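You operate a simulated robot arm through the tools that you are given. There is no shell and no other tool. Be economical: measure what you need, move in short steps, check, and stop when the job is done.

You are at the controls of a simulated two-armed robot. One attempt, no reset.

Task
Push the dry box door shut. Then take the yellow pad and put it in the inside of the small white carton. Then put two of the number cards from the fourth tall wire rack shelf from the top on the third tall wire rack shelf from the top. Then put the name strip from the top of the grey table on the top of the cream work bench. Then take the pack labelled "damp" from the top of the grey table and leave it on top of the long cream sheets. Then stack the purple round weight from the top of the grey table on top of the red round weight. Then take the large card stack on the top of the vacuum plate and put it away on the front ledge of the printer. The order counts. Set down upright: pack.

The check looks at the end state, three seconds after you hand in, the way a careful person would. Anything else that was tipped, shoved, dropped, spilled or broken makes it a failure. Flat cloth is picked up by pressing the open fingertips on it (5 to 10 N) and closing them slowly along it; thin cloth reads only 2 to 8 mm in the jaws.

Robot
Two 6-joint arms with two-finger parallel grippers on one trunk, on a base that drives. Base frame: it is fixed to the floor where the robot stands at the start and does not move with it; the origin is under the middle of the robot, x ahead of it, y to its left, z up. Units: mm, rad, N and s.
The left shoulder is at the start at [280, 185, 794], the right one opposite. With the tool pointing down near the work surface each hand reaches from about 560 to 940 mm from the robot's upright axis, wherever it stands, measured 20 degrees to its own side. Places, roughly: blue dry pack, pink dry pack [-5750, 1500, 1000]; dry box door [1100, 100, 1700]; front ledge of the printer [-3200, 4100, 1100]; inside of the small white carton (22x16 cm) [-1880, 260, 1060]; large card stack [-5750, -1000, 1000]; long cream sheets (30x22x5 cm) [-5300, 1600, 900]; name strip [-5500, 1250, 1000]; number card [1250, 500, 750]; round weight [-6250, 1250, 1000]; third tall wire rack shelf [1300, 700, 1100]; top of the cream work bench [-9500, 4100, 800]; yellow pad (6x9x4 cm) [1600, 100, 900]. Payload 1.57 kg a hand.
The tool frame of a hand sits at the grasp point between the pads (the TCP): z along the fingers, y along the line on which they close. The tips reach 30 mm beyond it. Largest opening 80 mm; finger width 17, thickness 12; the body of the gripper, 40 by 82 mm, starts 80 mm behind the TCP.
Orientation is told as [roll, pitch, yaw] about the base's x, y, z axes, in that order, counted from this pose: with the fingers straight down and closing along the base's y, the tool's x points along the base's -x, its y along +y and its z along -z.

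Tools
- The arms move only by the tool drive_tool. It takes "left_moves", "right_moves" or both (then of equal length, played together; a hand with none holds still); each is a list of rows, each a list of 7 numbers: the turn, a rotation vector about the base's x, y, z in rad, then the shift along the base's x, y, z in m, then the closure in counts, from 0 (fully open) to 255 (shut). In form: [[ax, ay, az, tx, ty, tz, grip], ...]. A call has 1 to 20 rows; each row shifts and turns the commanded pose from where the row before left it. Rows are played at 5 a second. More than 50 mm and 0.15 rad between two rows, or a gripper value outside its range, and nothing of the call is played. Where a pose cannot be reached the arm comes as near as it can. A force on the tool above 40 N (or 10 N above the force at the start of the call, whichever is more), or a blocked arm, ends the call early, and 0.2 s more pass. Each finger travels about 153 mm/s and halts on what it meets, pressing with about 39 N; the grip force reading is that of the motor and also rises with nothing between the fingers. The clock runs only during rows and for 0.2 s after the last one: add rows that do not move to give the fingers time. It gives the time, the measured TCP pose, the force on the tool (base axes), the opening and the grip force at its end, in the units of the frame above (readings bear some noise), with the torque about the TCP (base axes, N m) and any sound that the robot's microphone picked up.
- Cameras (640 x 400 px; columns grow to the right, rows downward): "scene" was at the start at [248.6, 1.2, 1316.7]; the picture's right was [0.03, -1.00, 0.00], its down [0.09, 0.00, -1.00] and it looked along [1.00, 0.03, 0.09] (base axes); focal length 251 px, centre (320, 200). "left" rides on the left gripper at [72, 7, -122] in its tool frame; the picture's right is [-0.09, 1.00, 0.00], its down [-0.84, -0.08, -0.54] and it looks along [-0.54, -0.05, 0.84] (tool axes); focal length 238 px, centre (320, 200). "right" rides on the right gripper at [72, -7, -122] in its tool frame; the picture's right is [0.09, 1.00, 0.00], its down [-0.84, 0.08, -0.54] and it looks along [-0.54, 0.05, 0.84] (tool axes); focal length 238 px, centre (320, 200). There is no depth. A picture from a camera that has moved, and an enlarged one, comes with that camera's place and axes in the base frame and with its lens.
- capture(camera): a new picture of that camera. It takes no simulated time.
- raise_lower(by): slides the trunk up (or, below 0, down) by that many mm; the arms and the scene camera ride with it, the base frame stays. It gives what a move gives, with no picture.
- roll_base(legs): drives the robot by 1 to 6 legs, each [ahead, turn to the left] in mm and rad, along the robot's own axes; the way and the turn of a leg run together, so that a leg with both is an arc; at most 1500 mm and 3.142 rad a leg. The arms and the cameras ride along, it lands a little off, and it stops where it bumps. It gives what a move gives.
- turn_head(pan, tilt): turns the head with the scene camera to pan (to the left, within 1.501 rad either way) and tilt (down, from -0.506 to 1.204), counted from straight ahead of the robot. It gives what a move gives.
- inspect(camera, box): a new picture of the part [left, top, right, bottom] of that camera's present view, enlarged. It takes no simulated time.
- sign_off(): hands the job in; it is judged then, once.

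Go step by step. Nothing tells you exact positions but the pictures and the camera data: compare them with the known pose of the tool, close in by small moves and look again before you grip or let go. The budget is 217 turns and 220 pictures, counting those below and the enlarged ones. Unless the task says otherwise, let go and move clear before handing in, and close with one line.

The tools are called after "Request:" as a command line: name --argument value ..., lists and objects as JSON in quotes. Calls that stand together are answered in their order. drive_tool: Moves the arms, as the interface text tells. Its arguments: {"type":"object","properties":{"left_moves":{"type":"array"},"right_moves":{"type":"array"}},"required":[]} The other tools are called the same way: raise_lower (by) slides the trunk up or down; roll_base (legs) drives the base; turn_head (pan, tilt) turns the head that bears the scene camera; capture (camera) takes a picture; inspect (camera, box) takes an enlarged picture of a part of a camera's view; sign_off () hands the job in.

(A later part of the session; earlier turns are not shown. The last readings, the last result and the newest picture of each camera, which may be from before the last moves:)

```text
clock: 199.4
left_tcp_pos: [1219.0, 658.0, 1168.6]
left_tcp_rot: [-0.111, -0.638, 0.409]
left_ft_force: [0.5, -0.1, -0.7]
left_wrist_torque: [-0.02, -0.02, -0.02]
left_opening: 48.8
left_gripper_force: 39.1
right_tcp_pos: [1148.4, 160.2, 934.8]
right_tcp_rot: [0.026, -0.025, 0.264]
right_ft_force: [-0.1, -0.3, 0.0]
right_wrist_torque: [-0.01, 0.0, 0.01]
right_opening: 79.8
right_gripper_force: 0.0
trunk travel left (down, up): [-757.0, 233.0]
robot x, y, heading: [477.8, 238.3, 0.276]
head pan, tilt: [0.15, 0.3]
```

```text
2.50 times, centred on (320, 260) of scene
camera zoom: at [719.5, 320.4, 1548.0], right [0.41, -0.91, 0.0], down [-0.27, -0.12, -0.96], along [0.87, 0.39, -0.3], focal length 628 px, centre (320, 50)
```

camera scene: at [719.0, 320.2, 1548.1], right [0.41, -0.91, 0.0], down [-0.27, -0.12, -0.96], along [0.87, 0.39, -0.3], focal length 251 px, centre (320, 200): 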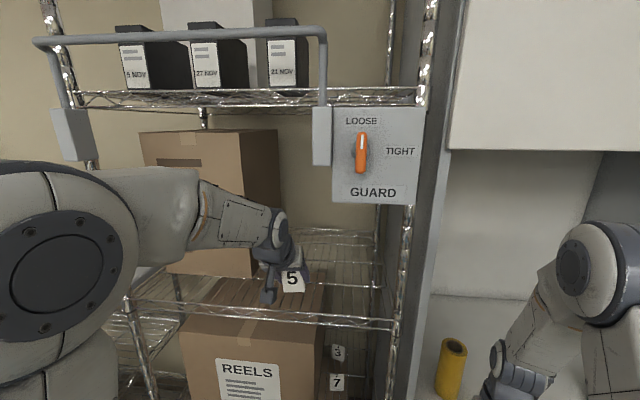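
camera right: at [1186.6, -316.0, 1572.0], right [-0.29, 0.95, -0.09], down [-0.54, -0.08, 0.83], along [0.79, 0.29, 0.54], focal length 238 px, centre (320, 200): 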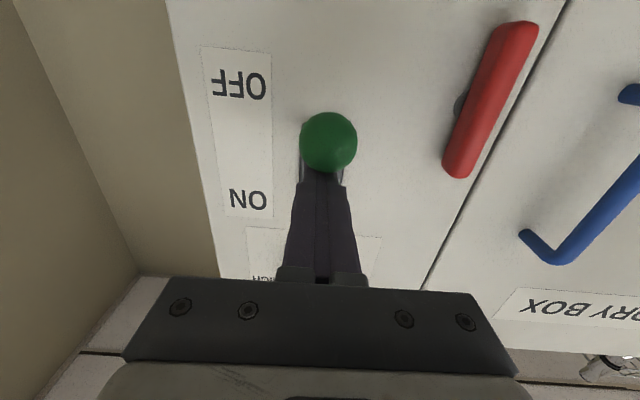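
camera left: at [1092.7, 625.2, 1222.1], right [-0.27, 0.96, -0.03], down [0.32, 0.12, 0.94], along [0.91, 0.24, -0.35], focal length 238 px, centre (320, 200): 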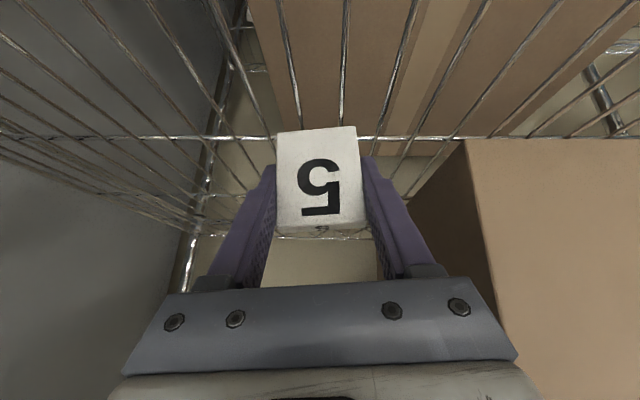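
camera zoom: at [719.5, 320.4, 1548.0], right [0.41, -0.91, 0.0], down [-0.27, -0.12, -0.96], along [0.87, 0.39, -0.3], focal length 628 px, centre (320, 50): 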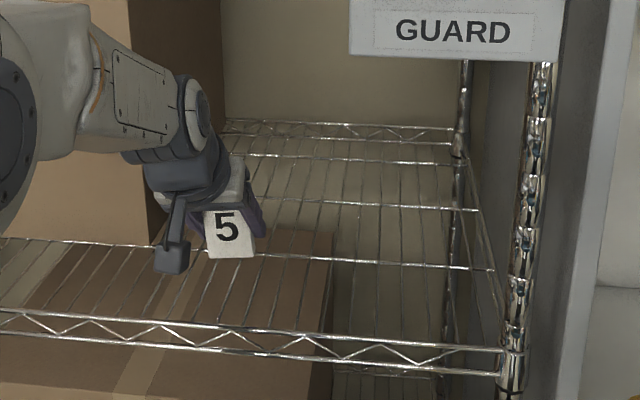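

Lower in small steps until contact.

Request:
drive_tool --left_moves '[[0, 0, 0, 0, 0, -0.004, 255], [0, 0, 0, 0, 0, -0.003, 255], [0, 0, 0, 0, 0, -0.003, 255], [0, 0, 0, 0, 0, 0, 255]]'

Request:
drive_tool --left_moves '[[0, 0, 0, 0, 0, -0.003, 255], [0, 0, 0, 0, 0, -0.002, 255], [0, 0, 0, 0, 0, 0, 255]]'

```text
clock: 200.4
left_tcp_pos: [1220.7, 658.7, 1162.9]
left_tcp_rot: [-0.11, -0.652, 0.408]
left_ft_force: [0.4, -4.7, 33.4]
left_wrist_torque: [0.51, 0.27, 0.03]
left_opening: 49.1
left_gripper_force: 38.9
right_tcp_pos: [1148.9, 158.6, 934.8]
right_tcp_rot: [0.024, -0.027, 0.264]
right_ft_force: [-0.1, -0.5, 1.1]
right_wrist_torque: [0.01, 0.01, -0.02]
right_opening: 80.1
right_gripper_force: 0.0
trunk travel left (down, up): [-757.0, 233.0]
robot x, y, heading: [480.5, 236.3, 0.271]
head pan, tilt: [0.15, 0.3]
```

```text
clock: 201.2
left_tcp_pos: [1222.1, 659.4, 1159.0]
left_tcp_rot: [-0.111, -0.651, 0.41]
left_ft_force: [2.8, -4.9, 34.0]
left_wrist_torque: [0.5, 0.18, 0.0]
left_opening: 49.0
left_gripper_force: 39.3
right_tcp_pos: [1148.1, 159.3, 935.0]
right_tcp_rot: [0.025, -0.026, 0.263]
right_ft_force: [-0.8, -1.0, 0.0]
right_wrist_torque: [0.03, -0.02, -0.02]
right_opening: 80.0
right_gripper_force: 0.0
trunk travel left (down, up): [-757.0, 233.0]
robot x, y, heading: [478.1, 240.3, 0.276]
head pan, tilt: [0.15, 0.3]
```

Contact reached; relieve pressure, open gently, and look.

Request:
drive_tool --left_moves '[[0, 0, 0, 0, 0, 0.004, 255], [0, 0, 0, 0, 0, 0.0, 255]]'

Request:
inspect --camera "scene" --box '[240, 220, 340, 300]'

Request:
capture --camera "left"

```text
clock: 201.8
left_tcp_pos: [1218.9, 660.0, 1159.4]
left_tcp_rot: [-0.109, -0.644, 0.409]
left_ft_force: [5.3, -0.2, 18.6]
left_wrist_torque: [0.46, -0.09, -0.09]
left_opening: 49.1
left_gripper_force: 38.9
right_tcp_pos: [1147.9, 160.0, 934.8]
right_tcp_rot: [0.027, -0.025, 0.263]
right_ft_force: [0.1, -0.5, 0.0]
right_wrist_torque: [-0.03, 0.01, -0.03]
right_opening: 80.0
right_gripper_force: 0.0
trunk travel left (down, up): [-757.0, 233.0]
robot x, y, heading: [479.6, 242.2, 0.274]
head pan, tilt: [0.15, 0.3]
```

```text
5.00 times, centred on (290, 260) of scene
camera zoom: at [718.9, 319.8, 1548.0], right [0.41, -0.91, 0.0], down [-0.27, -0.12, -0.96], along [0.87, 0.39, -0.3], focal length 1257 px, centre (470, -100)
```

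zoom: 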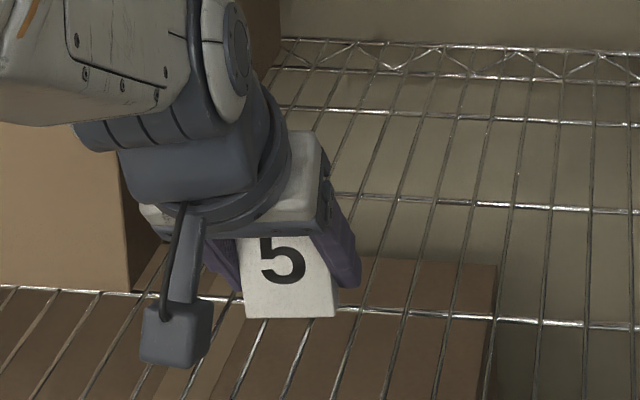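

```text
137 pictures are left
camera left: at [1093.7, 625.9, 1212.2], right [-0.27, 0.96, -0.03], down [0.32, 0.12, 0.94], along [0.91, 0.24, -0.34], focal length 238 px, centre (320, 200)
```

left: 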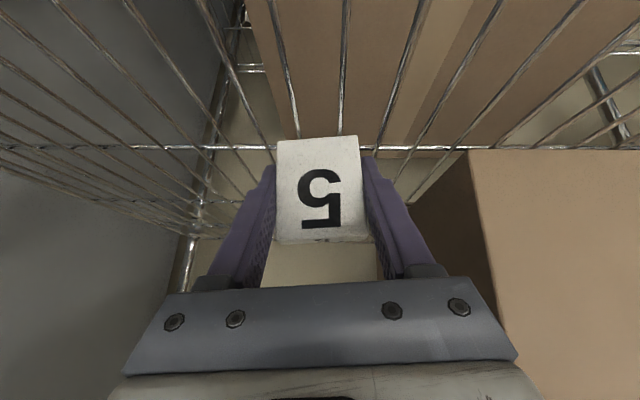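

Request:
drive_tool --left_moves '[[0, 0, 0, 0, 0, 0.003, 255], [0, 0, 0, 0, 0, 0.0, 255]]'

Request:
drive_tool --left_moves '[[0, 0, 0, 0, 0, 0.0, 80], [0, 0, 0, 0, 0, 0.0, 60], [0, 0, 0, 0, 0, 0.0, 0], [0, 0, 0, 0, 0, 0.0, 0]]'

Request:
capture --camera "left"

```text
clock: 202.4
left_tcp_pos: [1219.8, 659.5, 1159.1]
left_tcp_rot: [-0.11, -0.634, 0.41]
left_ft_force: [2.2, 2.5, 9.8]
left_wrist_torque: [0.33, -0.08, -0.07]
left_opening: 49.0
left_gripper_force: 39.3
right_tcp_pos: [1149.8, 160.2, 934.8]
right_tcp_rot: [0.027, -0.024, 0.263]
right_ft_force: [0.4, -0.1, -0.8]
right_wrist_torque: [0.03, 0.02, -0.05]
right_opening: 80.0
right_gripper_force: 0.0
trunk travel left (down, up): [-757.0, 233.0]
robot x, y, heading: [477.4, 241.0, 0.28]
head pan, tilt: [0.15, 0.3]
```

```text
clock: 203.4
left_tcp_pos: [1220.3, 658.4, 1159.7]
left_tcp_rot: [-0.112, -0.638, 0.41]
left_ft_force: [0.2, 0.0, -0.1]
left_wrist_torque: [0.02, 0.01, 0.04]
left_opening: 79.8
left_gripper_force: 0.0
right_tcp_pos: [1149.2, 160.8, 933.7]
right_tcp_rot: [0.025, -0.025, 0.264]
right_ft_force: [0.6, -0.1, 0.9]
right_wrist_torque: [0.01, -0.03, 0.01]
right_opening: 80.0
right_gripper_force: 0.0
trunk travel left (down, up): [-757.0, 233.0]
robot x, y, heading: [479.8, 239.3, 0.276]
head pan, tilt: [0.15, 0.3]
```

```text
136 pictures are left
camera left: at [1093.5, 625.8, 1213.7], right [-0.27, 0.96, -0.03], down [0.33, 0.12, 0.94], along [0.91, 0.24, -0.35], focal length 238 px, centre (320, 200)
```

left: 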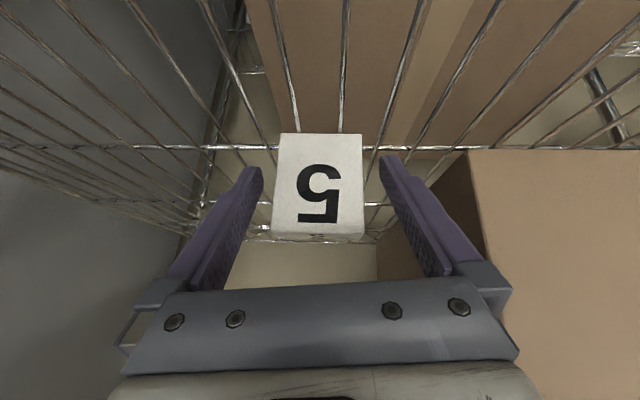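

Card 5 stands on shelf 3. Withdraw diagonally and check.

Request:
drive_tool --left_moves '[[0, 0, 0, -0.014, -0.004, 0.02, 0], [0, 0, 0, -0.014, -0.004, 0.02, 0], [0, 0, 0, -0.014, -0.004, 0.02, 0], [0, 0, 0, -0.02, -0.006, 0.01, 0], [0, 0, 0, -0.035, -0.01, 0.0, 0], [0, 0, 0, -0.035, -0.01, 0.0, 0], [0, 0, 0, -0.035, -0.01, 0.0, 0], [0, 0, 0, -0.035, -0.01, 0.0, 0], [0, 0, 0, 0, 0, 0, 0]]'

Request:
capture --camera "left"

Request:
capture --camera "scene"

```text
clock: 205.4
left_tcp_pos: [1031.6, 606.3, 1228.1]
left_tcp_rot: [-0.113, -0.637, 0.411]
left_ft_force: [0.1, 0.3, -0.1]
left_wrist_torque: [-0.03, 0.0, 0.0]
left_opening: 80.0
left_gripper_force: 0.0
left hand out of reach, approached as far as the arm can: row 8
right_tcp_pos: [1149.7, 159.9, 933.8]
right_tcp_rot: [0.026, -0.026, 0.263]
right_ft_force: [0.6, 0.3, 0.1]
right_wrist_torque: [-0.04, -0.01, 0.04]
right_opening: 80.0
right_gripper_force: 0.0
trunk travel left (down, up): [-757.0, 233.0]
robot x, y, heading: [478.3, 239.8, 0.274]
head pan, tilt: [0.15, 0.3]
```

```text
135 pictures are left
camera left: at [904.2, 572.8, 1281.6], right [-0.27, 0.96, -0.03], down [0.33, 0.12, 0.94], along [0.91, 0.24, -0.35], focal length 238 px, centre (320, 200)
```

left: 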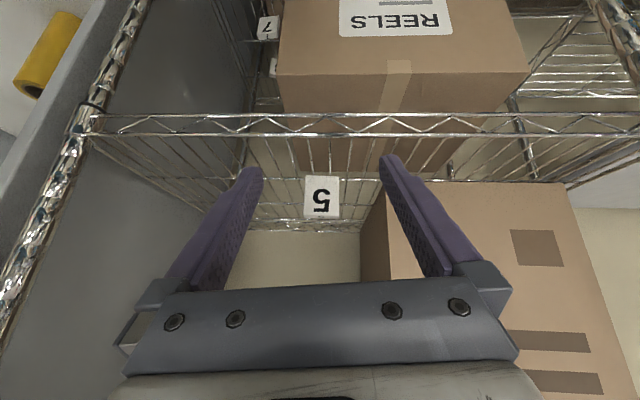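

```text
134 pictures are left
camera scene: at [719.5, 320.3, 1548.0], right [0.41, -0.91, 0.0], down [-0.27, -0.12, -0.96], along [0.87, 0.39, -0.3], focal length 251 px, centre (320, 200)
```

scene: 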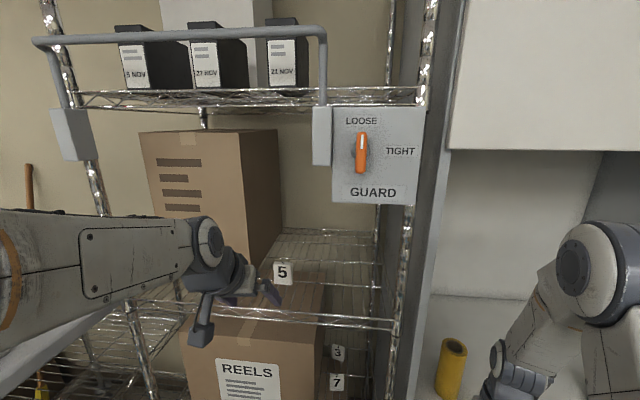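

Card 5 is placed upright. Now lower to shelf 4 level and shift the base right for card 7 (≈(1325,530,676)).

Request:
roll_base --legs '[[-100, 0], [0, 0.5], [-330, 0], [0, -0.5], [340, 0]]'

Request:
raise_lower --by -170

Request:
capture --camera "left"

```text
clock: 212.9
left_tcp_pos: [1034.5, 440.9, 1227.8]
left_tcp_rot: [-0.111, -0.636, 0.405]
left_ft_force: [-0.1, 0.9, 0.2]
left_wrist_torque: [-0.02, -0.01, 0.02]
left_opening: 80.0
left_gripper_force: 0.1
right_tcp_pos: [1151.1, -3.9, 934.6]
right_tcp_rot: [0.026, -0.025, 0.258]
right_ft_force: [0.0, 1.0, -0.6]
right_wrist_torque: [-0.01, -0.03, 0.01]
right_opening: 79.9
right_gripper_force: 0.0
trunk travel left (down, up): [-757.0, 233.0]
robot x, y, heading: [478.9, 75.6, 0.27]
head pan, tilt: [0.15, 0.3]
```

```text
clock: 214.9
left_tcp_pos: [1035.2, 441.7, 1058.2]
left_tcp_rot: [-0.112, -0.638, 0.404]
left_ft_force: [0.0, -0.2, 0.1]
left_wrist_torque: [-0.02, -0.02, -0.03]
left_opening: 80.1
left_gripper_force: 0.1
right_tcp_pos: [1151.0, -5.1, 763.8]
right_tcp_rot: [0.027, -0.024, 0.258]
right_ft_force: [-0.5, 0.8, -0.5]
right_wrist_torque: [0.0, -0.01, -0.01]
right_opening: 79.9
right_gripper_force: 0.0
trunk travel left (down, up): [-587.0, 403.0]
robot x, y, heading: [482.2, 72.9, 0.265]
head pan, tilt: [0.15, 0.3]
```

```text
133 pictures are left
camera left: at [908.2, 408.9, 1111.8], right [-0.26, 0.96, -0.03], down [0.33, 0.12, 0.94], along [0.91, 0.23, -0.35], focal length 238 px, centre (320, 200)
```

left: 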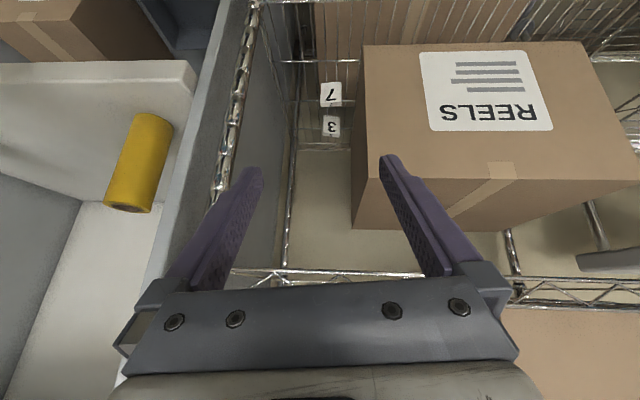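

Card 7 estimated at (1331,532,676). Lower in front of the rack, tilt slightly more, narrow the jaws and move in above it.

Request:
drive_tool --left_moves '[[0, 0, 0, 0, 0, -0.04, 0], [0, 0, 0, 0, 0, -0.04, 0], [0, 0, 0, 0, 0, -0.04, 0], [0, 0, 0, 0, 0, -0.04, 0], [0, 0, 0, 0, 0, -0.04, 0], [0.02, -0.077, 0, 0, 0, -0.04, 0], [0.02, -0.077, 0, 0, 0, -0.038, 0], [0, 0, 0, 0.035, 0.011, 0, 45], [0, 0, 0, 0.035, 0.011, 0, 45], [0, 0, 0, 0.035, 0.011, 0, 45], [0, 0, 0, 0.035, 0.011, 0, 45], [0, 0, 0, 0.03, 0.01, 0, 45], [0, 0, 0, 0, 0, 0, 45]]'

Request:
capture --camera "left"

Request:
capture --camera "scene"

```text
clock: 217.7
left_tcp_pos: [1247.4, 537.7, 798.4]
left_tcp_rot: [-0.144, -0.793, 0.428]
left_ft_force: [-1.1, -2.2, 0.1]
left_wrist_torque: [0.03, 0.02, 0.05]
left_opening: 64.3
left_gripper_force: 0.0
left hand out of reach, approached as far as the arm can: row 4, 5, 6, 7
right_tcp_pos: [1150.9, -5.5, 764.7]
right_tcp_rot: [0.025, -0.024, 0.258]
right_ft_force: [0.1, -0.5, -0.3]
right_wrist_torque: [-0.01, -0.01, 0.0]
right_opening: 80.0
right_gripper_force: 0.1
trunk travel left (down, up): [-587.0, 403.0]
robot x, y, heading: [486.3, 77.9, 0.266]
head pan, tilt: [0.15, 0.3]
```

```text
132 pictures are left
camera left: at [1114.8, 503.1, 831.8], right [-0.26, 0.97, -0.04], down [0.18, 0.08, 0.98], along [0.95, 0.24, -0.19], focal length 238 px, centre (320, 200)
```

left: 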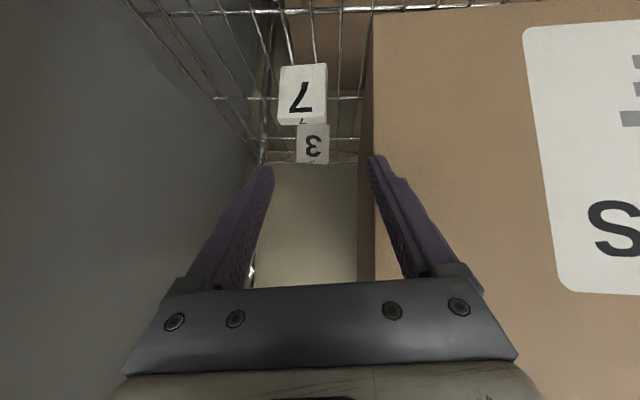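

```text
131 pictures are left
camera scene: at [722.0, 156.6, 1378.0], right [0.41, -0.91, 0.0], down [-0.27, -0.12, -0.96], along [0.87, 0.39, -0.3], focal length 251 px, centre (320, 200)
```

scene: 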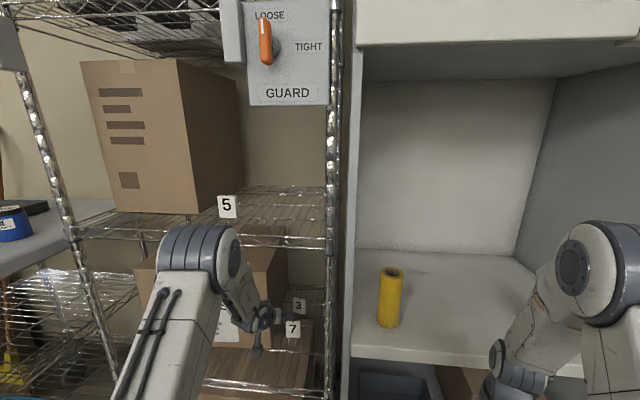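

The left finger is brushing the box side; shift right 30 mm first.

Request:
drive_tool --left_moves '[[0, 0, 0, 0.002, -0.012, 0, 45], [0, 0, 0, 0.003, -0.012, 0, 45], [0, 0, 0, 0.002, -0.006, 0, 45], [0, 0, 0, 0, 0, 0, 45]]'

Request:
capture --camera "left"

```text
clock: 218.7
left_tcp_pos: [1254.7, 507.7, 797.7]
left_tcp_rot: [-0.152, -0.79, 0.429]
left_ft_force: [0.0, 0.1, -0.8]
left_wrist_torque: [0.0, 0.0, 0.02]
left_opening: 66.0
left_gripper_force: 0.1
right_tcp_pos: [1151.4, -4.6, 764.0]
right_tcp_rot: [0.028, -0.023, 0.261]
right_ft_force: [-1.1, -0.9, -0.4]
right_wrist_torque: [0.01, -0.03, 0.0]
right_opening: 80.1
right_gripper_force: 0.0
trunk travel left (down, up): [-587.0, 403.0]
robot x, y, heading: [482.2, 84.8, 0.269]
head pan, tilt: [0.15, 0.3]
```

```text
130 pictures are left
camera left: at [1120.6, 474.0, 831.0], right [-0.25, 0.97, -0.04], down [0.18, 0.09, 0.98], along [0.95, 0.24, -0.2], focal length 238 px, centre (320, 200)
```

left: 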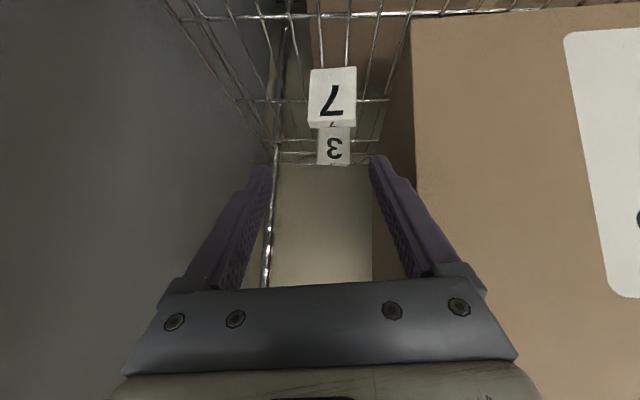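

Request:
drive_tool --left_moves '[[0, 0, 0, 0.018, 0.006, -0.027, 45], [0, 0, 0, 0.018, 0.006, -0.027, 45], [0, 0, 0, 0.018, 0.006, -0.027, 45], [0, 0, 0, 0, 0, 0, 45]]'

Request:
capture --camera "left"

```text
clock: 219.7
left_tcp_pos: [1310.3, 524.8, 717.5]
left_tcp_rot: [-0.148, -0.792, 0.426]
left_ft_force: [0.4, 0.6, -0.5]
left_wrist_torque: [0.01, 0.02, 0.0]
left_opening: 66.0
left_gripper_force: 0.1
right_tcp_pos: [1150.3, -5.3, 763.6]
right_tcp_rot: [0.028, -0.026, 0.26]
right_ft_force: [0.0, -0.1, 0.4]
right_wrist_torque: [-0.01, 0.02, 0.0]
right_opening: 80.2
right_gripper_force: 0.1
trunk travel left (down, up): [-587.0, 403.0]
robot x, y, heading: [481.6, 79.3, 0.267]
head pan, tilt: [0.15, 0.3]
```

```text
129 pictures are left
camera left: at [1176.9, 491.2, 750.4], right [-0.25, 0.97, -0.04], down [0.18, 0.09, 0.98], along [0.95, 0.24, -0.19], focal length 238 px, centre (320, 200)
```

left: 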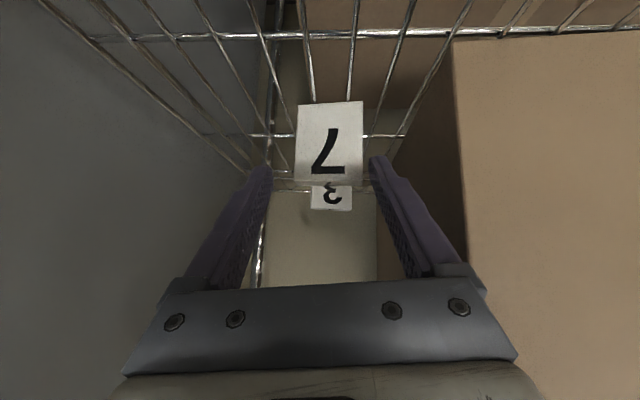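

Request:
drive_tool --left_moves '[[0, 0, 0, 0.008, 0.003, -0.011, 45], [0, 0, 0, 0.008, 0.003, -0.011, 45], [0, 0, 0, 0.008, 0.002, -0.01, 45], [0, 0, 0, 0, 0, 0, 45]]'

Request:
capture --camera "left"

```text
clock: 220.7
left_tcp_pos: [1334.1, 533.0, 686.3]
left_tcp_rot: [-0.145, -0.795, 0.427]
left_ft_force: [0.5, -0.4, 0.1]
left_wrist_torque: [0.0, -0.01, 0.02]
left_opening: 66.0
left_gripper_force: 0.2
right_tcp_pos: [1150.8, -4.2, 764.9]
right_tcp_rot: [0.027, -0.024, 0.258]
right_ft_force: [0.2, -0.3, -0.4]
right_wrist_torque: [0.0, 0.02, 0.03]
right_opening: 79.9
right_gripper_force: 0.0
trunk travel left (down, up): [-587.0, 403.0]
robot x, y, heading: [481.1, 79.6, 0.27]
head pan, tilt: [0.15, 0.3]
```

```text
128 pictures are left
camera left: at [1200.0, 498.5, 719.0], right [-0.26, 0.97, -0.04], down [0.18, 0.08, 0.98], along [0.95, 0.24, -0.19], focal length 238 px, centre (320, 200)
```

left: 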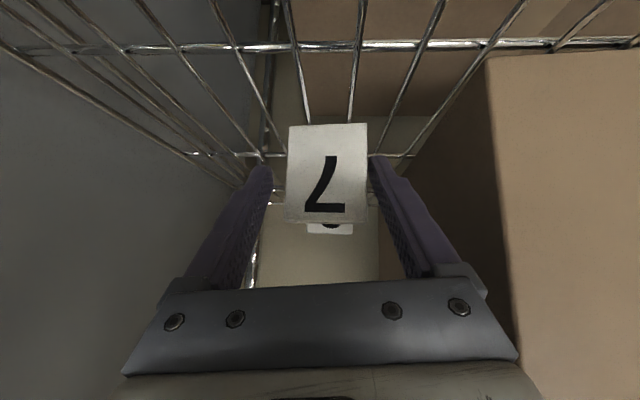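

Request:
drive_tool --left_moves '[[0, 0, 0, 0.003, 0.004, -0.002, 45], [0, 0, 0, 0, 0, 0, 80], [0, 0, 0, 0, 0, 0, 110], [0, 0, 0, 0, 0, 0, 255], [0, 0, 0, 0, 0, 0, 255], [0, 0, 0, 0, 0, 0.006, 255], [0, 0, 0, 0, 0, 0.008, 255], [0, 0, 0, 0, 0, 0.01, 255], [0, 0, 0, 0, 0, 0, 255]]'

Request:
capture --camera "left"

```text
clock: 222.7
left_tcp_pos: [1335.4, 536.4, 707.3]
left_tcp_rot: [-0.145, -0.793, 0.428]
left_ft_force: [0.1, 0.6, -1.3]
left_wrist_torque: [0.03, -0.01, -0.03]
left_opening: 49.1
left_gripper_force: 39.0
right_tcp_pos: [1150.5, -5.0, 765.0]
right_tcp_rot: [0.027, -0.026, 0.258]
right_ft_force: [0.7, 0.4, 0.2]
right_wrist_torque: [0.02, -0.01, 0.03]
right_opening: 79.9
right_gripper_force: 0.1
trunk travel left (down, up): [-587.0, 403.0]
robot x, y, heading: [483.3, 78.6, 0.266]
head pan, tilt: [0.15, 0.3]
```

```text
127 pictures are left
camera left: at [1202.4, 502.7, 740.1], right [-0.26, 0.97, -0.04], down [0.18, 0.08, 0.98], along [0.95, 0.25, -0.19], focal length 238 px, centre (320, 200)
```

left: 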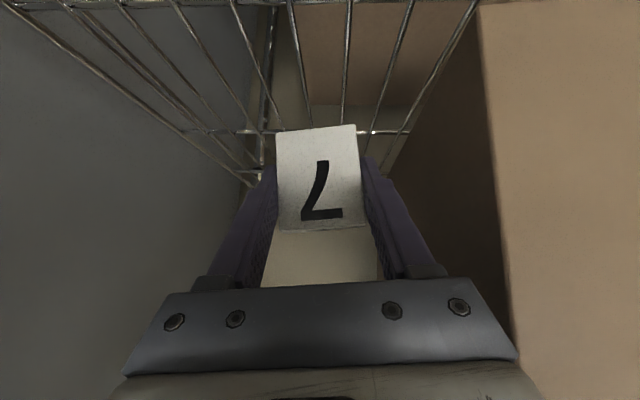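

Card 7 is held. Withdraw, raise, and bring it in front of shelf 3.

Request:
drive_tool --left_moves '[[0, 0, 0, -0.012, -0.003, 0.015, 255], [0, 0, 0, -0.018, -0.005, 0.019, 255], [0, 0, 0, -0.018, -0.005, 0.019, 255], [0, 0, 0, -0.018, -0.005, 0.019, 255], [0, 0, 0, -0.018, -0.005, 0.018, 255], [0, 0, 0, -0.03, -0.0085, 0.0, 255], [0, 0, 0, -0.03, -0.0085, 0.0, 255], [0, 0, 0, -0.03, -0.0085, 0.0, 255], [0, 0, 0, -0.03, -0.0085, 0.0, 255], [0, 0, 0, -0.03, -0.0085, 0.0, 255], [0, 0, 0, -0.03, -0.0085, 0.0, 255], [0, 0, 0, 0, 0, 0, 255]]'

Request:
raise_lower --by 170

Request:
drive_tool --left_moves '[[0, 0, 0, -0.003, 0.01, 0.04, 255], [0, 0, 0, -0.003, 0.01, 0.04, 255], [0, 0, 0, -0.003, 0.01, 0.04, 255], [0, 0, 0, -0.003, 0.01, 0.04, 255], [0, 0, 0, 0, 0, 0.04, 255], [0, 0, 0, 0, 0, 0.04, 255], [0, 0, 0, 0, 0, 0, 255]]'

Request:
capture --camera "left"

Request:
capture --camera "scene"

```text
clock: 225.3
left_tcp_pos: [1076.0, 483.0, 802.7]
left_tcp_rot: [-0.15, -0.792, 0.428]
left_ft_force: [0.1, 0.8, -0.7]
left_wrist_torque: [-0.01, -0.03, -0.02]
left_opening: 49.0
left_gripper_force: 39.0
left hand out of reach, approached as far as the arm can: row 7, 8, 9, 11
right_tcp_pos: [1150.8, -4.8, 764.8]
right_tcp_rot: [0.026, -0.026, 0.259]
right_ft_force: [-0.4, 0.2, -0.7]
right_wrist_torque: [0.01, 0.01, -0.02]
right_opening: 80.1
right_gripper_force: 0.1
trunk travel left (down, up): [-587.0, 403.0]
robot x, y, heading: [482.7, 77.4, 0.268]
head pan, tilt: [0.15, 0.3]
```

```text
clock: 227.2
left_tcp_pos: [1077.1, 481.8, 973.4]
left_tcp_rot: [-0.149, -0.793, 0.428]
left_ft_force: [0.4, -0.1, -0.7]
left_wrist_torque: [0.03, 0.0, 0.0]
left_opening: 48.9
left_gripper_force: 39.3
right_tcp_pos: [1151.0, -5.8, 935.3]
right_tcp_rot: [0.026, -0.025, 0.258]
right_ft_force: [-1.0, -0.1, 0.4]
right_wrist_torque: [0.02, -0.02, -0.02]
right_opening: 80.0
right_gripper_force: 0.1
trunk travel left (down, up): [-757.0, 233.0]
robot x, y, heading: [479.5, 77.2, 0.271]
head pan, tilt: [0.15, 0.3]
```

```text
clock: 228.8
left_tcp_pos: [1065.9, 523.7, 1210.3]
left_tcp_rot: [-0.15, -0.792, 0.429]
left_ft_force: [-0.2, -0.6, -1.0]
left_wrist_torque: [-0.01, -0.01, -0.01]
left_opening: 49.3
left_gripper_force: 38.5
right_tcp_pos: [1150.7, -4.9, 933.7]
right_tcp_rot: [0.025, -0.025, 0.26]
right_ft_force: [0.1, 0.0, -0.3]
right_wrist_torque: [-0.01, 0.02, -0.02]
right_opening: 80.0
right_gripper_force: 0.1
trunk travel left (down, up): [-757.0, 233.0]
robot x, y, heading: [480.8, 72.7, 0.27]
head pan, tilt: [0.15, 0.3]
```

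```text
126 pictures are left
camera left: at [932.5, 489.1, 1243.9], right [-0.25, 0.97, -0.04], down [0.18, 0.09, 0.98], along [0.95, 0.24, -0.19], focal length 238 px, centre (320, 200)
```

left: 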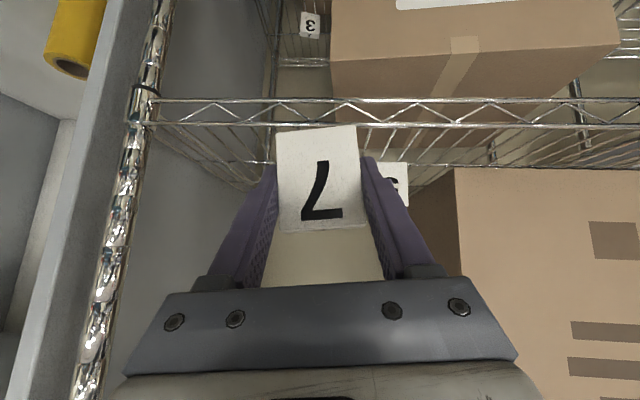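

```text
125 pictures are left
camera scene: at [721.9, 156.7, 1548.1], right [0.41, -0.91, 0.0], down [-0.27, -0.12, -0.96], along [0.87, 0.39, -0.3], focal length 251 px, centre (320, 200)
```

scene: 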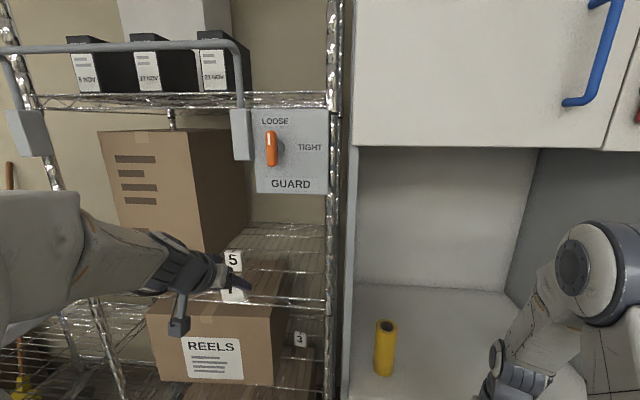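

Request:
drive_tool --left_moves '[[0, 0, 0, 0.0316, 0.0035, 0, 255], [0, 0, 0, 0.0316, 0.0035, 0, 255], [0, 0, 0, 0.0316, 0.0035, 0, 255], [0, 0, 0, 0.0316, 0.0035, 0, 255], [0, 0, 0, 0.0316, 0.0035, 0, 255], [0, 0, 0, 0, 0, -0.02, 255], [0, 0, 0, 0, 0, -0.02, 255], [0, 0, 0, 0, 0, 0, 255]]'

Request:
capture --camera "left"

Request:
inspect --camera "scene" --box '[180, 200, 340, 320]'

```text
clock: 230.6
left_tcp_pos: [1222.0, 540.8, 1171.8]
left_tcp_rot: [-0.15, -0.793, 0.428]
left_ft_force: [0.0, -0.6, -0.8]
left_wrist_torque: [0.01, 0.0, 0.01]
left_opening: 49.3
left_gripper_force: 39.2
right_tcp_pos: [1150.5, -4.0, 935.4]
right_tcp_rot: [0.025, -0.025, 0.257]
right_ft_force: [-0.4, 0.5, 0.9]
right_wrist_torque: [0.02, 0.0, 0.02]
right_opening: 80.2
right_gripper_force: 0.1
trunk travel left (down, up): [-757.0, 233.0]
robot x, y, heading: [482.7, 77.3, 0.268]
head pan, tilt: [0.15, 0.3]
```

```text
124 pictures are left
camera left: at [1089.2, 506.3, 1204.7], right [-0.25, 0.97, -0.04], down [0.18, 0.09, 0.98], along [0.95, 0.24, -0.19], focal length 238 px, centre (320, 200)
```

left: 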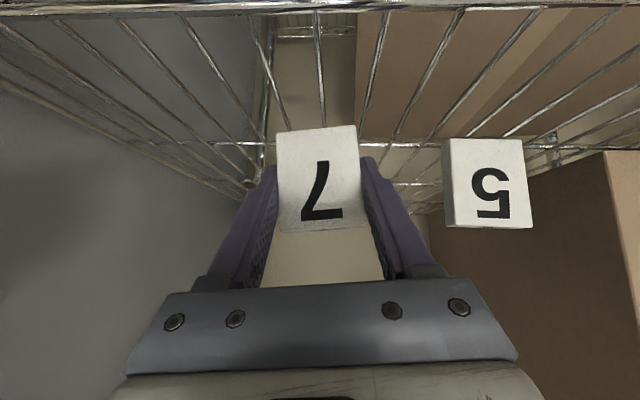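

```text
3.33 times, centred on (260, 260) of scene
camera zoom: at [722.2, 156.8, 1548.0], right [0.41, -0.91, 0.0], down [-0.27, -0.12, -0.96], along [0.87, 0.39, -0.3], focal length 838 px, centre (520, 0)
```

zoom: 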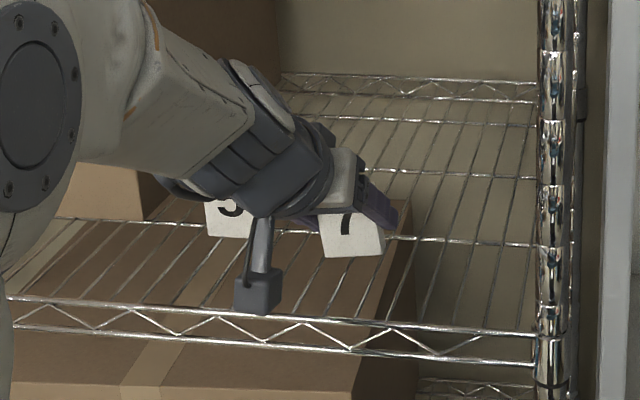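

Request:
drive_tool --left_moves '[[0, 0, 0, 0, 0, -0.003, 255], [0, 0, 0, 0, 0, -0.002, 255], [0, 0, 0, 0, 0, -0.002, 255], [0, 0, 0, 0, 0, 0, 255]]'

```text
clock: 231.6
left_tcp_pos: [1223.0, 539.3, 1166.5]
left_tcp_rot: [-0.148, -0.794, 0.427]
left_ft_force: [0.2, -1.0, 5.2]
left_wrist_torque: [0.11, 0.02, -0.04]
left_opening: 49.0
left_gripper_force: 39.6
right_tcp_pos: [1151.3, -5.2, 935.3]
right_tcp_rot: [0.027, -0.025, 0.257]
right_ft_force: [-1.0, 0.0, 0.2]
right_wrist_torque: [0.0, 0.0, -0.02]
right_opening: 79.9
right_gripper_force: 0.1
trunk travel left (down, up): [-757.0, 233.0]
robot x, y, heading: [481.8, 75.6, 0.271]
head pan, tilt: [0.15, 0.3]
```

Light contact. Settle 2 mm more and open partially.

Request:
drive_tool --left_moves '[[0, 0, 0, 0, 0, -0.002, 255], [0, 0, 0, 0, 0, 0, 255], [0, 0, 0, 0, 0, 0, 85], [0, 0, 0, 0, 0, 0, 60], [0, 0, 0, 0, 0, 0, 40], [0, 0, 0, 0, 0, 0, 40]]'

Request:
capture --camera "left"

```text
clock: 233.0
left_tcp_pos: [1223.3, 540.4, 1164.3]
left_tcp_rot: [-0.151, -0.792, 0.427]
left_ft_force: [0.1, 0.2, 0.7]
left_wrist_torque: [0.04, 0.01, -0.01]
left_opening: 67.3
left_gripper_force: 0.0
right_tcp_pos: [1151.3, -5.0, 934.7]
right_tcp_rot: [0.025, -0.025, 0.258]
right_ft_force: [0.9, 0.8, -0.5]
right_wrist_torque: [-0.03, 0.01, 0.03]
right_opening: 80.0
right_gripper_force: 0.1
trunk travel left (down, up): [-757.0, 233.0]
robot x, y, heading: [478.9, 76.9, 0.266]
head pan, tilt: [0.15, 0.3]
```

```text
122 pictures are left
camera left: at [1089.2, 506.4, 1196.7], right [-0.25, 0.97, -0.04], down [0.18, 0.09, 0.98], along [0.95, 0.24, -0.19], focal length 238 px, centre (320, 200)
```

left: 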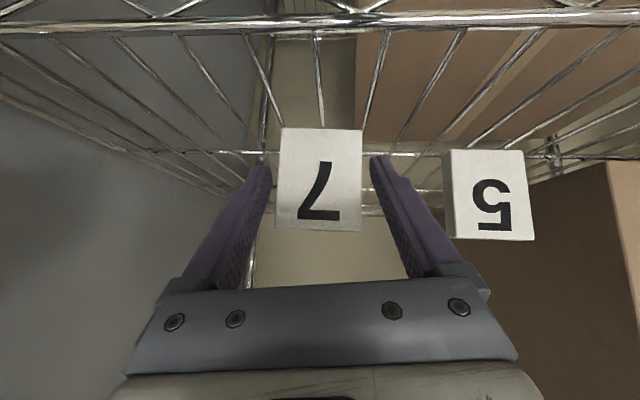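

Card 7 stands. Withdraw diagonally and back off, then verify.

Request:
drive_tool --left_moves '[[0, 0, 0, -0.016, -0.0045, 0.016, 40], [0, 0, 0, -0.016, -0.0045, 0.016, 40], [0, 0, 0, -0.016, -0.0045, 0.016, 40], [0, 0, 0, -0.02, -0.006, 0.016, 40], [0, 0, 0, -0.03, -0.0085, 0.0, 40], [0, 0, 0, -0.03, -0.0085, 0.0, 40], [0, 0, 0, -0.03, -0.0085, 0.0, 0], [0, 0, 0, 0, 0, 0, 0]]'

Request:
roll_base --legs '[[-350, 0]]'

Request:
capture --camera "left"

Request:
capture --camera "scene"

```text
clock: 234.8
left_tcp_pos: [1064.5, 495.2, 1227.3]
left_tcp_rot: [-0.15, -0.792, 0.429]
left_ft_force: [-0.2, -0.5, 0.6]
left_wrist_torque: [0.01, -0.02, -0.03]
left_opening: 79.8
left_gripper_force: 0.1
right_tcp_pos: [1151.7, -6.2, 934.7]
right_tcp_rot: [0.025, -0.025, 0.262]
right_ft_force: [-0.2, 0.3, 0.2]
right_wrist_torque: [0.0, 0.01, 0.01]
right_opening: 80.0
right_gripper_force: 0.0
trunk travel left (down, up): [-757.0, 233.0]
robot x, y, heading: [485.2, 77.9, 0.272]
head pan, tilt: [0.15, 0.3]
```

```text
clock: 237.0
left_tcp_pos: [735.0, 406.1, 1227.0]
left_tcp_rot: [-0.15, -0.793, 0.431]
left_ft_force: [-0.6, 0.0, 0.3]
left_wrist_torque: [0.0, 0.0, 0.01]
left_opening: 80.1
left_gripper_force: 0.2
right_tcp_pos: [823.5, -92.8, 933.8]
right_tcp_rot: [0.025, -0.023, 0.263]
right_ft_force: [-0.1, 0.8, -0.2]
right_wrist_torque: [0.01, 0.03, -0.02]
right_opening: 80.1
right_gripper_force: 0.1
trunk travel left (down, up): [-757.0, 233.0]
robot x, y, heading: [155.4, -14.3, 0.277]
head pan, tilt: [0.15, 0.3]
```

```text
121 pictures are left
camera left: at [602.2, 372.0, 1259.8], right [-0.26, 0.97, -0.04], down [0.18, 0.09, 0.98], along [0.95, 0.24, -0.19], focal length 238 px, centre (320, 200)
```

left: 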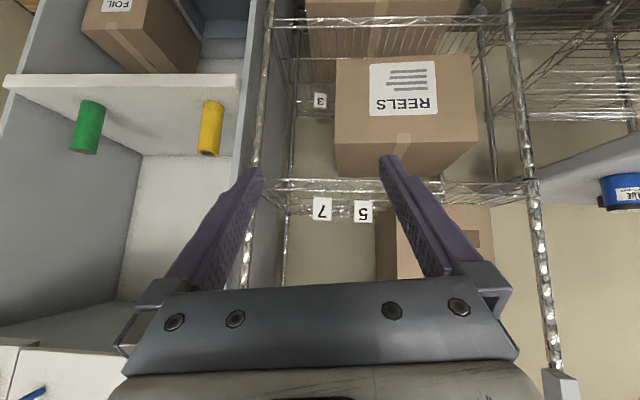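

```text
120 pictures are left
camera scene: at [394.2, 66.6, 1548.0], right [0.41, -0.91, 0.0], down [-0.27, -0.12, -0.96], along [0.87, 0.39, -0.3], focal length 251 px, centre (320, 200)
```

scene: 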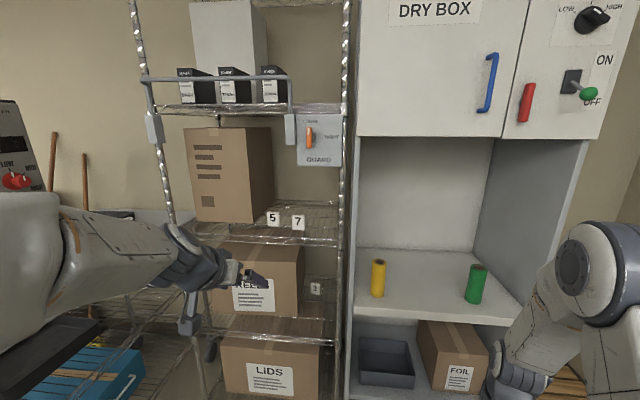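

Two cards (5, 7) stand on shelf 3, card 3 remains below. Now turn around and drive towards the other end, stopping to survey the route.

Request:
roll_base --legs '[[0, 2.19], [1220, 0], [0, 0.4]]'

Request:
turn_head --pan -0.3 --tilt 0.3

Request:
capture --camera "scene"

```text
clock: 249.6
left_tcp_pos: [-1502.9, 725.3, 1226.2]
left_tcp_rot: [-0.151, -0.792, 3.005]
left_ft_force: [-0.3, -0.2, 0.7]
left_wrist_torque: [-0.03, -0.03, 0.04]
left_opening: 79.9
left_gripper_force: 0.1
right_tcp_pos: [-1308.1, 1193.2, 934.1]
right_tcp_rot: [0.026, -0.024, 2.839]
right_ft_force: [0.2, 0.2, 0.9]
right_wrist_torque: [-0.03, 0.06, 0.02]
right_opening: 80.1
right_gripper_force: 0.2
trunk travel left (down, up): [-757.0, 233.0]
robot x, y, heading: [-787.2, 767.2, 2.85]
head pan, tilt: [0.15, 0.3]
```

```text
clock: 250.5
left_tcp_pos: [-1503.0, 725.4, 1227.8]
left_tcp_rot: [-0.151, -0.792, 3.006]
left_ft_force: [-0.8, 0.1, -0.1]
left_wrist_torque: [0.01, 0.02, 0.02]
left_opening: 80.1
left_gripper_force: 0.1
right_tcp_pos: [-1308.5, 1193.9, 935.0]
right_tcp_rot: [0.027, -0.025, 2.836]
right_ft_force: [0.0, -0.7, -0.2]
right_wrist_torque: [0.01, -0.01, 0.0]
right_opening: 79.9
right_gripper_force: 0.0
trunk travel left (down, up): [-757.0, 233.0]
robot x, y, heading: [-790.8, 768.4, 2.852]
head pan, tilt: [-0.3, 0.3]
```

```text
119 pictures are left
camera scene: at [-1016.3, 863.2, 1548.0], right [0.56, 0.83, 0.0], down [0.25, -0.16, -0.96], along [-0.79, 0.53, -0.3], focal length 251 px, centre (320, 200)
```

scene: 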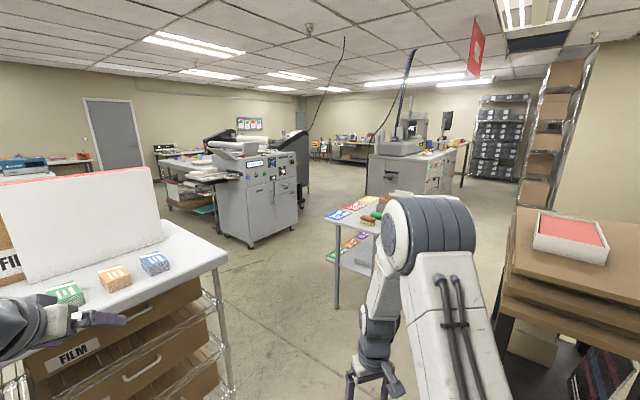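

The route: right around the cart, then through to the aisle in front of the grey table. Raise the trunk and drive in stages.

Request:
raise_lower --by 200

Request:
roll_base --legs '[[0, -0.33], [1100, 0], [0, 0.62], [950, 0], [0, 0.7]]'

Request:
turn_head --pan 0 --tilt 0.3

Request:
capture --camera "scene"

```text
clock: 252.7
left_tcp_pos: [-1503.4, 725.2, 1428.2]
left_tcp_rot: [-0.151, -0.792, 3.004]
left_ft_force: [0.7, 0.7, 0.2]
left_wrist_torque: [-0.01, 0.0, 0.02]
left_opening: 80.0
left_gripper_force: 0.0
right_tcp_pos: [-1308.8, 1193.6, 1134.7]
right_tcp_rot: [0.027, -0.023, 2.838]
right_ft_force: [-0.1, -1.5, -0.7]
right_wrist_torque: [0.03, 0.0, -0.02]
right_opening: 80.0
right_gripper_force: 0.0
trunk travel left (down, up): [-957.0, 33.0]
robot x, y, heading: [-787.5, 765.2, 2.852]
head pan, tilt: [-0.3, 0.3]
```

```text
clock: 267.6
left_tcp_pos: [-3002.2, 772.8, 1427.2]
left_tcp_rot: [-0.15, -0.794, -2.26]
left_ft_force: [0.5, -0.6, -0.5]
left_wrist_torque: [0.0, 0.0, 0.03]
left_opening: 80.1
left_gripper_force: 0.1
right_tcp_pos: [-3299.4, 1183.7, 1134.3]
right_tcp_rot: [0.023, -0.025, -2.428]
right_ft_force: [0.0, -0.5, 1.2]
right_wrist_torque: [0.0, -0.04, -0.03]
right_opening: 80.3
right_gripper_force: 0.0
trunk travel left (down, up): [-957.0, 33.0]
robot x, y, heading: [-2659.7, 1405.5, -2.414]
head pan, tilt: [-0.3, 0.3]
```

```text
clock: 268.4
left_tcp_pos: [-3003.3, 773.6, 1426.6]
left_tcp_rot: [-0.149, -0.791, -2.259]
left_ft_force: [-0.3, -0.5, -0.2]
left_wrist_torque: [0.0, 0.02, 0.0]
left_opening: 79.7
left_gripper_force: 0.0
right_tcp_pos: [-3300.3, 1184.1, 1133.5]
right_tcp_rot: [0.028, -0.024, -2.427]
right_ft_force: [0.7, 0.6, 0.5]
right_wrist_torque: [0.02, 0.0, 0.01]
right_opening: 80.0
right_gripper_force: 0.1
trunk travel left (down, up): [-957.0, 33.0]
robot x, y, heading: [-2661.4, 1401.8, -2.418]
head pan, tilt: [0.0, 0.3]
```

```text
118 pictures are left
camera scene: at [-2850.2, 1234.6, 1748.0], right [-0.66, 0.75, 0.0], down [0.22, 0.2, -0.96], along [-0.71, -0.63, -0.3], focal length 251 px, centre (320, 200)
```

scene: 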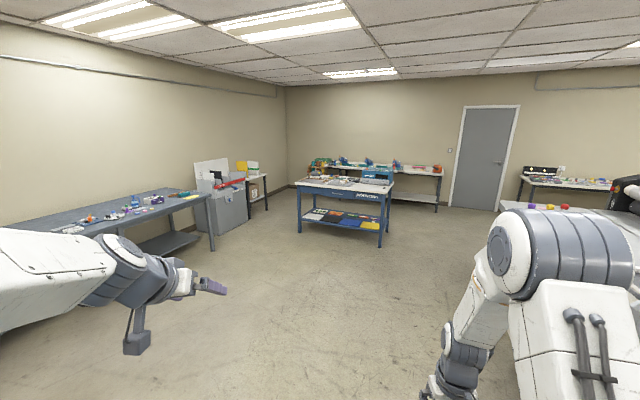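

Open floor ahead. Drive on into the aisle and look at the grey table.

Request:
roll_base --legs '[[1200, 0], [0, -0.72], [1100, 0]]'

Request:
turn_head --pan -0.9 --tilt 0.4

Request:
capture --camera "scene"

```text
clock: 281.7
left_tcp_pos: [-5350.4, 371.5, 1427.7]
left_tcp_rot: [-0.15, -0.792, -2.994]
left_ft_force: [0.4, -0.7, -0.3]
left_wrist_torque: [-0.02, -0.01, 0.02]
left_opening: 80.0
left_gripper_force: 0.2
right_tcp_pos: [-5294.6, 876.7, 1134.5]
right_tcp_rot: [0.027, -0.024, 3.119]
right_ft_force: [-0.2, -0.1, -0.7]
right_wrist_torque: [-0.02, -0.03, 0.02]
right_opening: 80.0
right_gripper_force: 0.1
trunk travel left (down, up): [-957.0, 33.0]
robot x, y, heading: [-4677.5, 607.8, 3.136]
head pan, tilt: [0.0, 0.3]
```

```text
clock: 282.9
left_tcp_pos: [-5351.3, 370.4, 1427.1]
left_tcp_rot: [-0.149, -0.792, -2.997]
left_ft_force: [1.1, -0.2, -0.5]
left_wrist_torque: [0.01, -0.02, -0.02]
left_opening: 80.0
left_gripper_force: 0.1
right_tcp_pos: [-5294.1, 875.0, 1133.9]
right_tcp_rot: [0.024, -0.025, 3.119]
right_ft_force: [-0.1, 0.2, 0.0]
right_wrist_torque: [-0.01, 0.01, 0.04]
right_opening: 79.9
right_gripper_force: 0.1
trunk travel left (down, up): [-957.0, 33.0]
robot x, y, heading: [-4671.2, 611.6, 3.133]
head pan, tilt: [-0.901, 0.4]
```

```text
117 pictures are left
camera scene: at [-4890.2, 683.6, 1738.8], right [0.79, 0.62, 0.0], down [0.24, -0.31, -0.92], along [-0.57, 0.73, -0.39], focal length 251 px, centre (320, 200)
```

scene: 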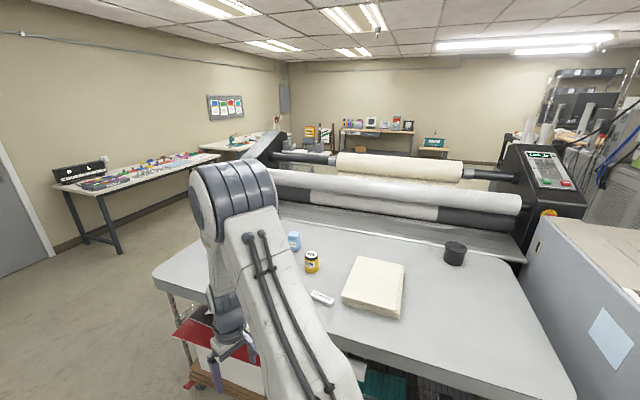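

The grey table (yawed ~0.33, top z≈875) holds the cream sheets, name strip, packs and weights. Drive along and square up to it, right hand near the strip.

Request:
roll_base --legs '[[755, 0], [0, -1.236]]'

Request:
turn_head --pan 0 --tilt 0.6

Request:
capture --camera "scene"

Request:
capture --camera "right"

```text
clock: 290.1
left_tcp_pos: [-5884.2, 1181.7, 1427.3]
left_tcp_rot: [-0.15, -0.794, 2.045]
left_ft_force: [0.4, 0.8, -0.4]
left_wrist_torque: [-0.03, -0.05, -0.04]
left_opening: 79.8
left_gripper_force: 0.1
right_tcp_pos: [-5388.2, 1291.0, 1134.2]
right_tcp_rot: [0.025, -0.023, 1.876]
right_ft_force: [0.4, -0.1, -0.3]
right_wrist_torque: [0.03, -0.03, 0.01]
right_opening: 80.1
right_gripper_force: 0.2
trunk travel left (down, up): [-957.0, 33.0]
robot x, y, heading: [-5438.6, 618.4, 1.885]
head pan, tilt: [-0.901, 0.4]
```

```text
clock: 291.3
left_tcp_pos: [-5883.6, 1181.1, 1428.0]
left_tcp_rot: [-0.15, -0.793, 2.044]
left_ft_force: [0.1, 0.4, 0.0]
left_wrist_torque: [0.01, 0.0, 0.01]
left_opening: 80.2
left_gripper_force: 0.1
right_tcp_pos: [-5387.9, 1290.9, 1134.6]
right_tcp_rot: [0.025, -0.024, 1.875]
right_ft_force: [-0.3, 0.1, -0.5]
right_wrist_torque: [0.02, 0.01, 0.04]
right_opening: 79.8
right_gripper_force: 0.1
trunk travel left (down, up): [-957.0, 33.0]
robot x, y, heading: [-5439.5, 615.4, 1.886]
head pan, tilt: [0.0, 0.6]
```

```text
116 pictures are left
camera scene: at [-5515.9, 852.6, 1720.5], right [0.95, 0.31, 0.0], down [0.18, -0.54, -0.83], along [-0.26, 0.78, -0.56], focal length 251 px, centre (320, 200)
```

scene: 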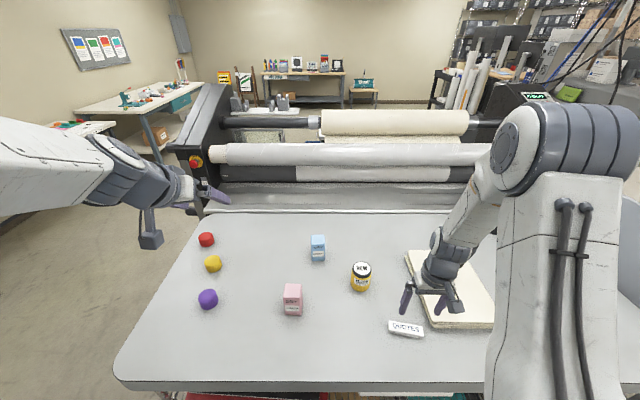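

```text
115 pictures are left
camera right: at [-5354.6, 1223.7, 1254.9], right [-0.92, -0.39, 0.02], down [-0.31, 0.77, 0.56], along [-0.24, 0.51, -0.83], focal length 238 px, centre (320, 200)
```

right: 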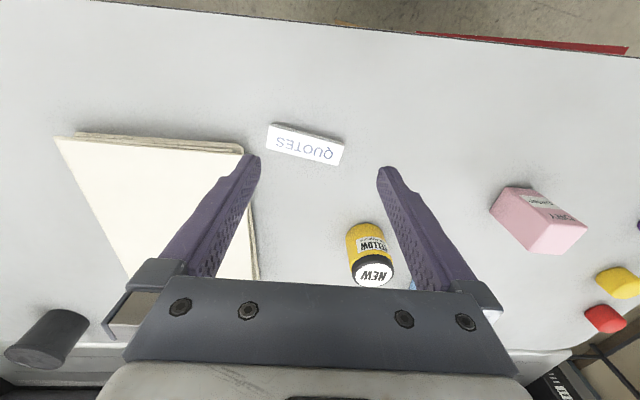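

Request:
inspect --camera "scene" --box '[270, 220, 450, 345]'

Request:
inspect --camera "right" --box '[240, 100, 360, 190]'

```text
3.20 times, centred on (360, 282) of scene
camera zoom: at [-5515.9, 852.6, 1720.5], right [0.95, 0.31, 0.0], down [0.18, -0.54, -0.83], along [-0.26, 0.78, -0.56], focal length 804 px, centre (192, -64)
```

zoom: 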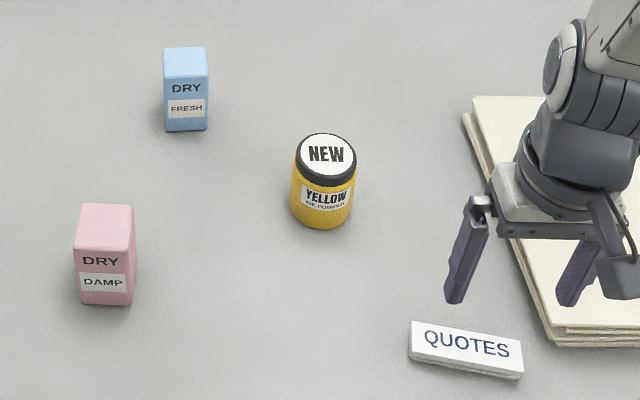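

```text
4.44 times, centred on (300, 145) of right
camera zoom: at [-5354.6, 1223.7, 1254.9], right [-0.92, -0.39, 0.02], down [-0.31, 0.77, 0.56], along [-0.24, 0.51, -0.83], focal length 1059 px, centre (409, 444)
```

zoom: 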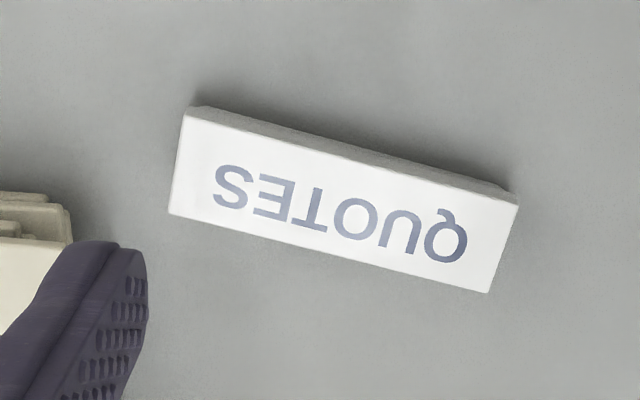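

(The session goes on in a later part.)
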